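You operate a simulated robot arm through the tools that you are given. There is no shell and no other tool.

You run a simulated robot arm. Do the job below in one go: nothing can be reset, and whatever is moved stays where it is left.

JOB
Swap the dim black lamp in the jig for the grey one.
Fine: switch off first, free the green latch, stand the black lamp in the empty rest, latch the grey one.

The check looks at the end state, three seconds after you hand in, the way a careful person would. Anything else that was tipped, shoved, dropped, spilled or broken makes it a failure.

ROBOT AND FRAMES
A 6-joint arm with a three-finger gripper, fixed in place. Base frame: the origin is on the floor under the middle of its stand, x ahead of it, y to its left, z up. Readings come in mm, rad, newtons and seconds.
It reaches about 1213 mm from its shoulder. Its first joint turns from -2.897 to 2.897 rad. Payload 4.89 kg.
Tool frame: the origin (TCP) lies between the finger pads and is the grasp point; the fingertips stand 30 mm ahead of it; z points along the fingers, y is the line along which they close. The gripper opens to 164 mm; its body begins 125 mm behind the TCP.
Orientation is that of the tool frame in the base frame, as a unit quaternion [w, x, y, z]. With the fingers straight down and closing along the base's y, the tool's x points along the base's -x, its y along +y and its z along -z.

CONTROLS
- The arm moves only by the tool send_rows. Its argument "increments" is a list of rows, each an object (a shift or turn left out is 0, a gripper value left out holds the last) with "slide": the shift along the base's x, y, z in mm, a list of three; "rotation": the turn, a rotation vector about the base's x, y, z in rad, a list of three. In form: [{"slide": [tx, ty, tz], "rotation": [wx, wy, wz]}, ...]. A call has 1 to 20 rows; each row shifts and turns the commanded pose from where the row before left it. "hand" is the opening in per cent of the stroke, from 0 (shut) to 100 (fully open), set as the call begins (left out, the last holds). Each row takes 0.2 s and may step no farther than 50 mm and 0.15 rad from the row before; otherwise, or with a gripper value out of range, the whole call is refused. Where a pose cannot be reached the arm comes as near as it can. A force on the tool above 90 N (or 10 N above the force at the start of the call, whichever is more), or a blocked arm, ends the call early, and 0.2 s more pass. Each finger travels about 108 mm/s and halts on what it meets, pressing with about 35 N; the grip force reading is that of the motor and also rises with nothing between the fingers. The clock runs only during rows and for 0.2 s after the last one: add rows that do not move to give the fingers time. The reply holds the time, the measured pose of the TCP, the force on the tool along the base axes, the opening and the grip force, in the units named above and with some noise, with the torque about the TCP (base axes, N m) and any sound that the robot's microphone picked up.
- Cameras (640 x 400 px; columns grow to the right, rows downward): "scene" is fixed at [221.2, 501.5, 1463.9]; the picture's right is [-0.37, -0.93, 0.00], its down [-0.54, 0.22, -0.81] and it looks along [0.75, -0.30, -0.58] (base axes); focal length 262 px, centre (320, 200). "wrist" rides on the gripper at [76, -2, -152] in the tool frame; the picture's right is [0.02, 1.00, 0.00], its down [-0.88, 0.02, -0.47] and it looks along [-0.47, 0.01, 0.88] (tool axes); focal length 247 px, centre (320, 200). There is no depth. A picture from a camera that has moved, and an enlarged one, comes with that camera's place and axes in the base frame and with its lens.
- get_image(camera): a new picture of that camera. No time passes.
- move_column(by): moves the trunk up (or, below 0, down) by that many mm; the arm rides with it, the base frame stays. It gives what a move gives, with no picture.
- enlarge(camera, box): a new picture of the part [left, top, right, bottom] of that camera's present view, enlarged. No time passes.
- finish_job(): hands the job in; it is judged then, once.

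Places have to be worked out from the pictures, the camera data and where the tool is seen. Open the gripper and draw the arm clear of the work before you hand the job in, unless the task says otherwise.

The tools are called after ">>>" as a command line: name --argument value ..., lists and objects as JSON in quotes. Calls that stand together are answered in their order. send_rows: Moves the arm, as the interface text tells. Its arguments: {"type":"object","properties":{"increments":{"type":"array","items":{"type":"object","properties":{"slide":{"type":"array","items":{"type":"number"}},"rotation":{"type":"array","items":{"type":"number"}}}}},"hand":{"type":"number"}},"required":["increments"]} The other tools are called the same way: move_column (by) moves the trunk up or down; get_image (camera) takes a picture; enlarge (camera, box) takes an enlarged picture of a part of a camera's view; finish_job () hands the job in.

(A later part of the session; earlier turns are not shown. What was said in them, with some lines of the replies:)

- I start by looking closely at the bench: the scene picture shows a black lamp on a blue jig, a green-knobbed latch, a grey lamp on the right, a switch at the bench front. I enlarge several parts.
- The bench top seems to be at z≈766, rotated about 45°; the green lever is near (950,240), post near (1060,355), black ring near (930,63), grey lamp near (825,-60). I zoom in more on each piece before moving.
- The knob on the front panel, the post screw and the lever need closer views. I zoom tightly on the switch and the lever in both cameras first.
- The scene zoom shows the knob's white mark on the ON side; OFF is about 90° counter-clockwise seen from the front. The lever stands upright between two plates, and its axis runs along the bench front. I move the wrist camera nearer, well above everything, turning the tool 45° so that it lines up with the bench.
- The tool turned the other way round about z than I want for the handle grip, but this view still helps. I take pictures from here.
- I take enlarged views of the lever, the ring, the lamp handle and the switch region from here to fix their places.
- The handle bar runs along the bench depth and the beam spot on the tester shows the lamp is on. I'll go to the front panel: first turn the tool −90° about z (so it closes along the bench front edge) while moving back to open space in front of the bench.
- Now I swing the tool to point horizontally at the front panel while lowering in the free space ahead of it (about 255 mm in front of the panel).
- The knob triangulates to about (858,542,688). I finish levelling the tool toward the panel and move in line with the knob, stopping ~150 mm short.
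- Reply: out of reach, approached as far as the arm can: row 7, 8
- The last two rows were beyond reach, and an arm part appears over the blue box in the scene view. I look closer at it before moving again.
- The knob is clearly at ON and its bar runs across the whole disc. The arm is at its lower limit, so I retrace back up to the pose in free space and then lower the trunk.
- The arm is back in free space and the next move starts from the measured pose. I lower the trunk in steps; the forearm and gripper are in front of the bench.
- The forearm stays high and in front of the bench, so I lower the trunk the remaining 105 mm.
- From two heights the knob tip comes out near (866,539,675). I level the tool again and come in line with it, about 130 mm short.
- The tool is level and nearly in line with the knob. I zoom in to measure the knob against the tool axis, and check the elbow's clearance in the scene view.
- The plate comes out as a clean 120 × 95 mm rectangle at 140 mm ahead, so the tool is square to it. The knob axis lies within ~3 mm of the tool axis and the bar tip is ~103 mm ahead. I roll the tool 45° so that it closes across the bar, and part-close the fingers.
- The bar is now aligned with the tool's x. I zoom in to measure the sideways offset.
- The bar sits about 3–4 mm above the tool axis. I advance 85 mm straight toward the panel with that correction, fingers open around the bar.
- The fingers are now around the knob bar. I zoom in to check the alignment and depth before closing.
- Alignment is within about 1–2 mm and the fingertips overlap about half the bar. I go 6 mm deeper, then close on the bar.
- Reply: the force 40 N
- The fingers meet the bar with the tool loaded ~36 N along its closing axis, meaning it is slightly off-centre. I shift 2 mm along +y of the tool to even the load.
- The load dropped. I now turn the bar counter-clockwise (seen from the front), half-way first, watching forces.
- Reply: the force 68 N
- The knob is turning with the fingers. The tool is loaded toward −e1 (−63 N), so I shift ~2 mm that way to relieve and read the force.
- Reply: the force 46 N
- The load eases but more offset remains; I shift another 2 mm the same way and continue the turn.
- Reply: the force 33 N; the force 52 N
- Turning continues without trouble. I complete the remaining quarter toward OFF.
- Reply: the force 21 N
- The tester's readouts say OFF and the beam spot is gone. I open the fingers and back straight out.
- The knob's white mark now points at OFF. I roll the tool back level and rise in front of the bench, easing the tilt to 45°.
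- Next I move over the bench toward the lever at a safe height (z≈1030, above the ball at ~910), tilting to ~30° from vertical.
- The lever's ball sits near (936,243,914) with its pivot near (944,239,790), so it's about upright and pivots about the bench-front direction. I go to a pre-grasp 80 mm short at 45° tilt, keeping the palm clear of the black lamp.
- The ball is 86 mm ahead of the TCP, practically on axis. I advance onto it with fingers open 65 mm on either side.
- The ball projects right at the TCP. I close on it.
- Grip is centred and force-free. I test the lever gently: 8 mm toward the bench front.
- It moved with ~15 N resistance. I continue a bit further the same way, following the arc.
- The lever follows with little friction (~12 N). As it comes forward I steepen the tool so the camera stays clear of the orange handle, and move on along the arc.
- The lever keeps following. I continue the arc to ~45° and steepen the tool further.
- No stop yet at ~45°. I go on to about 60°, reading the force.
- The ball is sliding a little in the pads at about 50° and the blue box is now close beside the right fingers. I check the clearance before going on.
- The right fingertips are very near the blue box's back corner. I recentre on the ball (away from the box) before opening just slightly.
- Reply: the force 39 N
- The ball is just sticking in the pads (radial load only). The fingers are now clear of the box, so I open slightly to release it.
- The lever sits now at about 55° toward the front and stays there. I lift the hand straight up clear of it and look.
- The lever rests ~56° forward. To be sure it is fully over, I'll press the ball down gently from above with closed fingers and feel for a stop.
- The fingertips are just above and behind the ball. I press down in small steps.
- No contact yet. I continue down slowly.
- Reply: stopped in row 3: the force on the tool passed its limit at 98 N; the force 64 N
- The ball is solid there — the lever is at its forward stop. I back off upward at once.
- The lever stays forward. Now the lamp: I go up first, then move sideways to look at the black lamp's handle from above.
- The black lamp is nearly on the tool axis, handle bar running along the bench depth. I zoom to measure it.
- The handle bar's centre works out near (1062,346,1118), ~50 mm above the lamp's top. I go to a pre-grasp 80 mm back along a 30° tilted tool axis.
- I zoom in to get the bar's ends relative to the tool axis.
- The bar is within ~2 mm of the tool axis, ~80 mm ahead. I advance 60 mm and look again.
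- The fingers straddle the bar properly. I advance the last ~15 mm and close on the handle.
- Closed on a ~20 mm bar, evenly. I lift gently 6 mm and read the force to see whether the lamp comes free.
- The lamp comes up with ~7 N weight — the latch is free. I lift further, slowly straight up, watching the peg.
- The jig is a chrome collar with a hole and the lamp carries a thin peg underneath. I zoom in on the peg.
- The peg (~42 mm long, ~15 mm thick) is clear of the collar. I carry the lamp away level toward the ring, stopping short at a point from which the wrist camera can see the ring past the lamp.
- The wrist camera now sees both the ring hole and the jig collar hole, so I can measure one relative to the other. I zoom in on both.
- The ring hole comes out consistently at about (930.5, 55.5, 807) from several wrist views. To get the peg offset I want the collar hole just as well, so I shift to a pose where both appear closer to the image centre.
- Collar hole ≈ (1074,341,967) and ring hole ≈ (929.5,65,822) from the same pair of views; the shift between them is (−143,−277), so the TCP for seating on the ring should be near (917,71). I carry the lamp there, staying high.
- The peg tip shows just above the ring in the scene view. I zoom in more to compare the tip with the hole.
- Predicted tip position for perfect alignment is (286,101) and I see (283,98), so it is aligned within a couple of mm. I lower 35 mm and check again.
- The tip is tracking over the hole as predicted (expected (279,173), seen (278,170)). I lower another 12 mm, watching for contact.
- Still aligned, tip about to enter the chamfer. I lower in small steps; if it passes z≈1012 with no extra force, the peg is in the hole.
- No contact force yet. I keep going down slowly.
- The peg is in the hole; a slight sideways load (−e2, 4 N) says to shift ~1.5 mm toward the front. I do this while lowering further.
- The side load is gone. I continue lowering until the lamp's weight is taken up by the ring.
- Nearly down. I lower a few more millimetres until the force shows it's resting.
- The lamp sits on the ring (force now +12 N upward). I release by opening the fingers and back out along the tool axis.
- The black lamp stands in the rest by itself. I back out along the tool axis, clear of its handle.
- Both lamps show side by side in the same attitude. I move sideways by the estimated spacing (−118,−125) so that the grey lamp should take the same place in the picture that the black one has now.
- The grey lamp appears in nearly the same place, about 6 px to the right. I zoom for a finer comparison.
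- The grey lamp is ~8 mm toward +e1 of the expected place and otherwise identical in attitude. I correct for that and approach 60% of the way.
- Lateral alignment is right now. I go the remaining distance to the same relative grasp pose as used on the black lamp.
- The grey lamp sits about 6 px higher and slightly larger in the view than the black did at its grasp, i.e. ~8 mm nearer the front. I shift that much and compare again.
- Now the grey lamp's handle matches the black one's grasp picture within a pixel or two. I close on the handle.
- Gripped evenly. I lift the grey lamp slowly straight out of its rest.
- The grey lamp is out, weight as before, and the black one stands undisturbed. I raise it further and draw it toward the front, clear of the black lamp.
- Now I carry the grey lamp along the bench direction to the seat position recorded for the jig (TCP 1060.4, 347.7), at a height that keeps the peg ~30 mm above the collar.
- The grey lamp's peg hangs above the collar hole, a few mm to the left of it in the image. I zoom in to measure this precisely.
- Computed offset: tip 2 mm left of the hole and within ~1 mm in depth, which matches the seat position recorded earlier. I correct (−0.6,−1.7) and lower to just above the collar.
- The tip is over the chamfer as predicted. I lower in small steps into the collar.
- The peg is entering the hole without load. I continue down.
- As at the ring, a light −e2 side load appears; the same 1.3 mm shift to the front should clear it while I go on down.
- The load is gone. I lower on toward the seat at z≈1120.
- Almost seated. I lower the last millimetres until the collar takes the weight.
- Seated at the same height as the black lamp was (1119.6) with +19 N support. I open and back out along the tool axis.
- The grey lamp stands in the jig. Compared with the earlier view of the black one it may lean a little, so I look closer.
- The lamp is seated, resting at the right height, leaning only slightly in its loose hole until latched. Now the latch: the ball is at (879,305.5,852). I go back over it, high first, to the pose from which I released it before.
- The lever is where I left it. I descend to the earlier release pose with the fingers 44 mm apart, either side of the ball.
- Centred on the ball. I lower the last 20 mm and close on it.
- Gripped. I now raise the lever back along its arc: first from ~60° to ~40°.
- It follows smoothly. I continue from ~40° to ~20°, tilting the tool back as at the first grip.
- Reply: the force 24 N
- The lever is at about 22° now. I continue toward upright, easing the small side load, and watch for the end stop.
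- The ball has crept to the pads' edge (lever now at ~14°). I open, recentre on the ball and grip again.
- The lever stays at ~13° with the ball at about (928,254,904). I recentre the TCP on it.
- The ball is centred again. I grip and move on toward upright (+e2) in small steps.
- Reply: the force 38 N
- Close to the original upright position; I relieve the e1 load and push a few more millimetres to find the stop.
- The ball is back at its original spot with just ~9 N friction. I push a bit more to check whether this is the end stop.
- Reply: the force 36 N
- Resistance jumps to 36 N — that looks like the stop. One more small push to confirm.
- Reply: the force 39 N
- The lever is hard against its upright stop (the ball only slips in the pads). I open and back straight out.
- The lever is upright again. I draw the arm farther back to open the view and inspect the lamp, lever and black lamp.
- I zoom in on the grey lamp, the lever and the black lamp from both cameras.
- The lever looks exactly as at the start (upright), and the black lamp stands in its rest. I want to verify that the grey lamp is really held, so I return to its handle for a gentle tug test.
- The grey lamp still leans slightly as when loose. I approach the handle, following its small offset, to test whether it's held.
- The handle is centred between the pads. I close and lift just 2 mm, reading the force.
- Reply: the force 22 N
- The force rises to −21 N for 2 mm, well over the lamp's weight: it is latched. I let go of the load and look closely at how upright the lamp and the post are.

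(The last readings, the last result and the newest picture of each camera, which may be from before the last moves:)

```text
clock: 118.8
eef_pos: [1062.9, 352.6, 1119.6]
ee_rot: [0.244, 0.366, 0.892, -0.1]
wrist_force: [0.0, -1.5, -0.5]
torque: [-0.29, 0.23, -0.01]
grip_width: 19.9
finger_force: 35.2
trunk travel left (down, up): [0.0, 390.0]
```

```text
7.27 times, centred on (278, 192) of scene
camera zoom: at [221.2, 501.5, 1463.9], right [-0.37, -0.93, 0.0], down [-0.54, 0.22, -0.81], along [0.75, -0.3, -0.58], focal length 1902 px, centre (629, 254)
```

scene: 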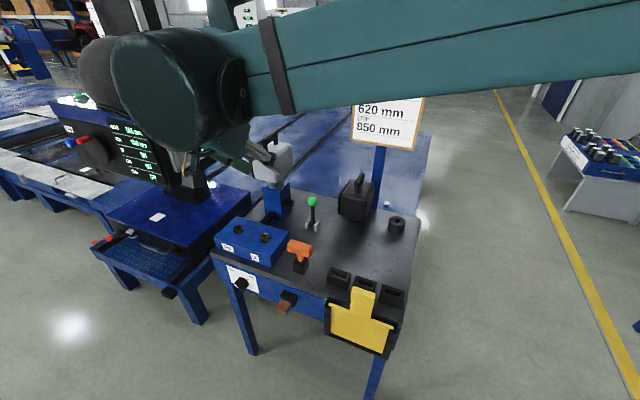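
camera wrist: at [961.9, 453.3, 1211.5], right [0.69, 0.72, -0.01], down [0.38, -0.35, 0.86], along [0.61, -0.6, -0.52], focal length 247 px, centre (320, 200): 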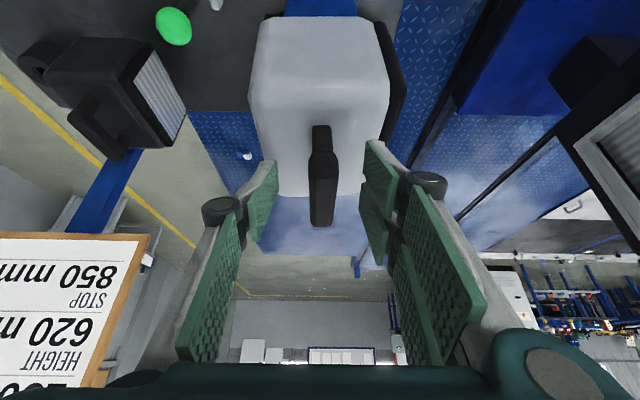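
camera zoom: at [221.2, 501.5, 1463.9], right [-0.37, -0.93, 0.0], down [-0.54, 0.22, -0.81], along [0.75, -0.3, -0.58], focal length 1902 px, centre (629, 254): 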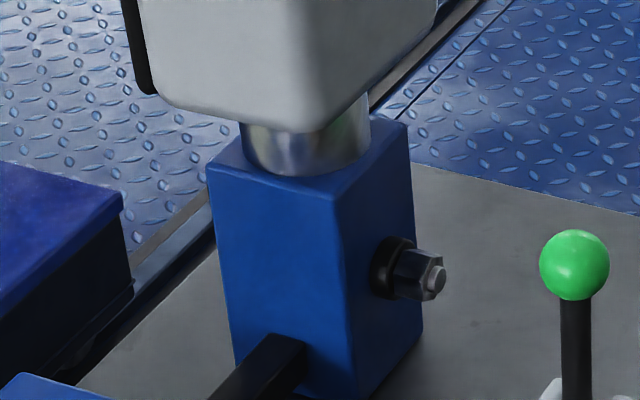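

The post edges check as vertical and the lamp's edges average within about 1° of vertical, so it stands properly and is latched. I release the handle and back out.

>>> send_rows --hand 40 --increments '[{"slide": [0, 0, 0]}, {"slide": [0, 0, 0]}, {"slide": [0, 0, 0]}]'

>>> send_rows --increments '[{"slide": [-3.5, 3.5, 8.6]}, {"slide": [-5.3, 5.3, 13]}, {"slide": [-7, 7, 17.2]}, {"slide": [-7, 7, 17.2]}, {"slide": [-7, 7, 17.2]}, {"slide": [-7, 7, 17.2]}, {"slide": [-20, 20, 30]}, {"slide": [-25, 25, 30]}, {"slide": [-25, 25, 20]}, {"slide": [-25, 25, 0]}, {"slide": [-25, 25, 0]}]'

>>> get_image --camera "scene"

>>> get_image --camera "wrist"

```text
clock: 119.6
eef_pos: [1062.3, 351.8, 1120.4]
ee_rot: [0.244, 0.367, 0.892, -0.101]
wrist_force: [-0.1, 0.2, -0.5]
torque: [0.0, 0.0, 0.02]
grip_width: 65.6
finger_force: 0.0
trunk travel left (down, up): [0.0, 390.0]
```

```text
clock: 122.0
eef_pos: [907.6, 507.5, 1290.4]
ee_rot: [0.244, 0.367, 0.892, -0.1]
wrist_force: [1.5, -2.7, 0.0]
torque: [0.24, 0.18, 0.05]
grip_width: 65.8
finger_force: 0.0
trunk travel left (down, up): [0.0, 390.0]
```

```text
taken
```

scene: 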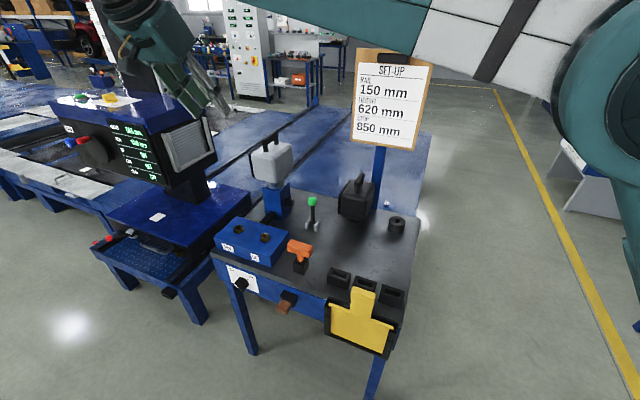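

```text
taken
camera wrist: at [805.2, 608.9, 1382.2], right [0.69, 0.72, -0.01], down [0.38, -0.35, 0.86], along [0.61, -0.6, -0.52], focal length 247 px, centre (320, 200)
```

wrist: 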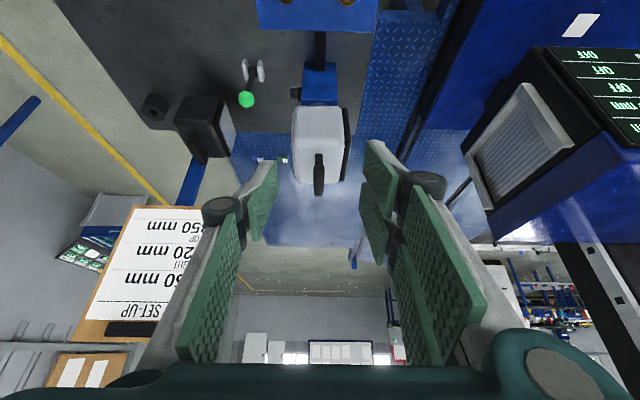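

All is in place. I withdraw the arm further toward its starting place, gripper open, and take a last look.

>>> send_rows --hand 100 --increments '[{"slide": [-42, -8, 3]}, {"slide": [-42, -8, 3]}, {"slide": [-42, -8, 3]}, {"slide": [-42, -8, 3]}, {"slide": [-42, -8, 3]}, {"slide": [-42, -8, 3]}, {"slide": [-42, -8, 3]}, {"slide": [-42, -8, 3]}, {"slide": [0, 0, 0]}]'

>>> get_image --camera "scene"

>>> enlarge --camera "scene" --box '[200, 120, 440, 270]'

>>> enlarge --camera "scene" --box '[200, 220, 420, 380]'

>>> get_image --camera "wrist"

```text
clock: 124.0
eef_pos: [570.4, 445.4, 1314.9]
ee_rot: [0.244, 0.367, 0.892, -0.101]
wrist_force: [0.6, 0.1, 0.3]
torque: [0.04, 0.09, 0.01]
grip_width: 164.1
finger_force: 0.1
trunk travel left (down, up): [0.0, 390.0]
```

```text
taken
```

scene: 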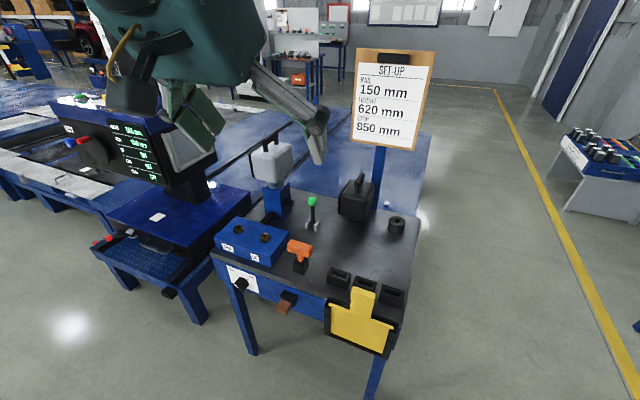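

```text
2.67 times, centred on (320, 195) of scene
camera zoom: at [221.2, 501.5, 1463.9], right [-0.37, -0.93, 0.0], down [-0.54, 0.22, -0.81], along [0.75, -0.3, -0.58], focal length 698 px, centre (320, 213)
```

zoom: 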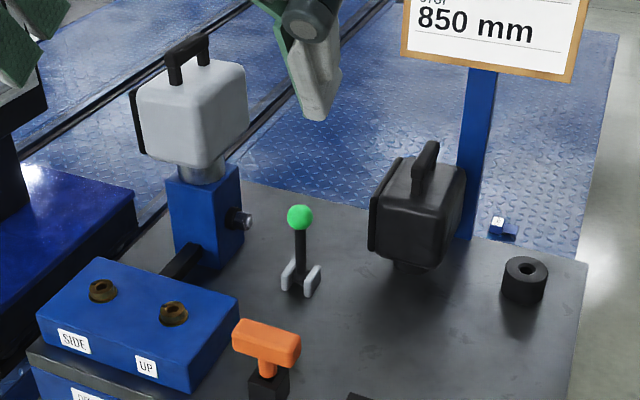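

```text
2.50 times, centred on (310, 300) of scene
camera zoom: at [221.2, 501.5, 1463.9], right [-0.37, -0.93, 0.0], down [-0.54, 0.22, -0.81], along [0.75, -0.3, -0.58], focal length 654 px, centre (345, -50)
```

zoom: 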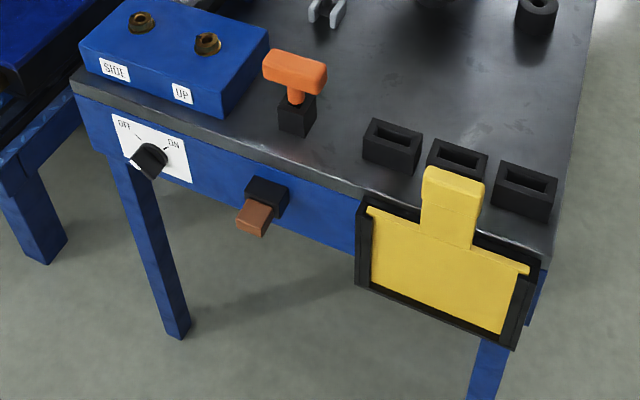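

```text
taken
camera wrist: at [468.7, 546.9, 1406.0], right [0.69, 0.72, -0.01], down [0.38, -0.35, 0.86], along [0.61, -0.6, -0.52], focal length 247 px, centre (320, 200)
```

wrist: 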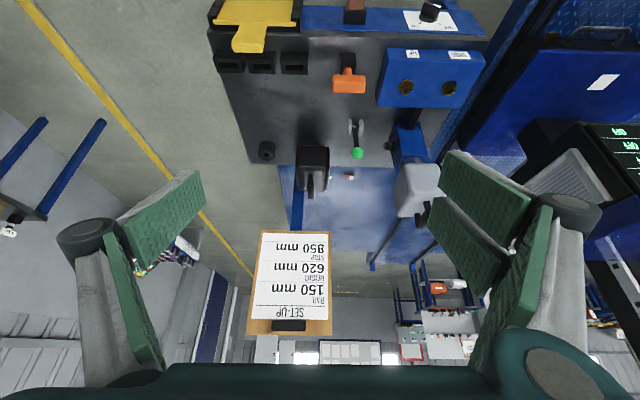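

The switch is at OFF and the grey lamp is seated in the jig with the green latch upright. The black lamp stands in the rest that was empty. Everything else looks unchanged, and the arm is clear with the gripper open, so I hand in.

>>> finish_job

```text
The job is handed in.
```

The lamps are swapped. The grey one is latched in the jig, the black one stands in the rest that was empty, and the switch is off.

- **Switch:** I turned it to OFF first. The tester's readouts went to OFF and the beam spot disappeared. I left it off.
- **Latch:** I swung the green lever forward to its stop to free the black lamp. After seating the grey lamp I brought it back upright against its other stop, where it started.
- **Grey lamp:** It sits at the same height the black one did. A gentle 2 mm upward pull met about 21 N, against a lamp weight of about 5–7 N, so the latch is holding it. The last pictures show it within about 1° of vertical, roughly 2° off the angle the black lamp had in the jig.
- **Black lamp:** Its peg is down in the rest's hole and it stands on its own, possibly with a slight lean of 1–2°.

In the last pictures nothing else on or around the bench looks moved. The red and green blocks behind the bench are mostly hidden by the lamps in that view. The arm is back near its starting place with the gripper fully open.
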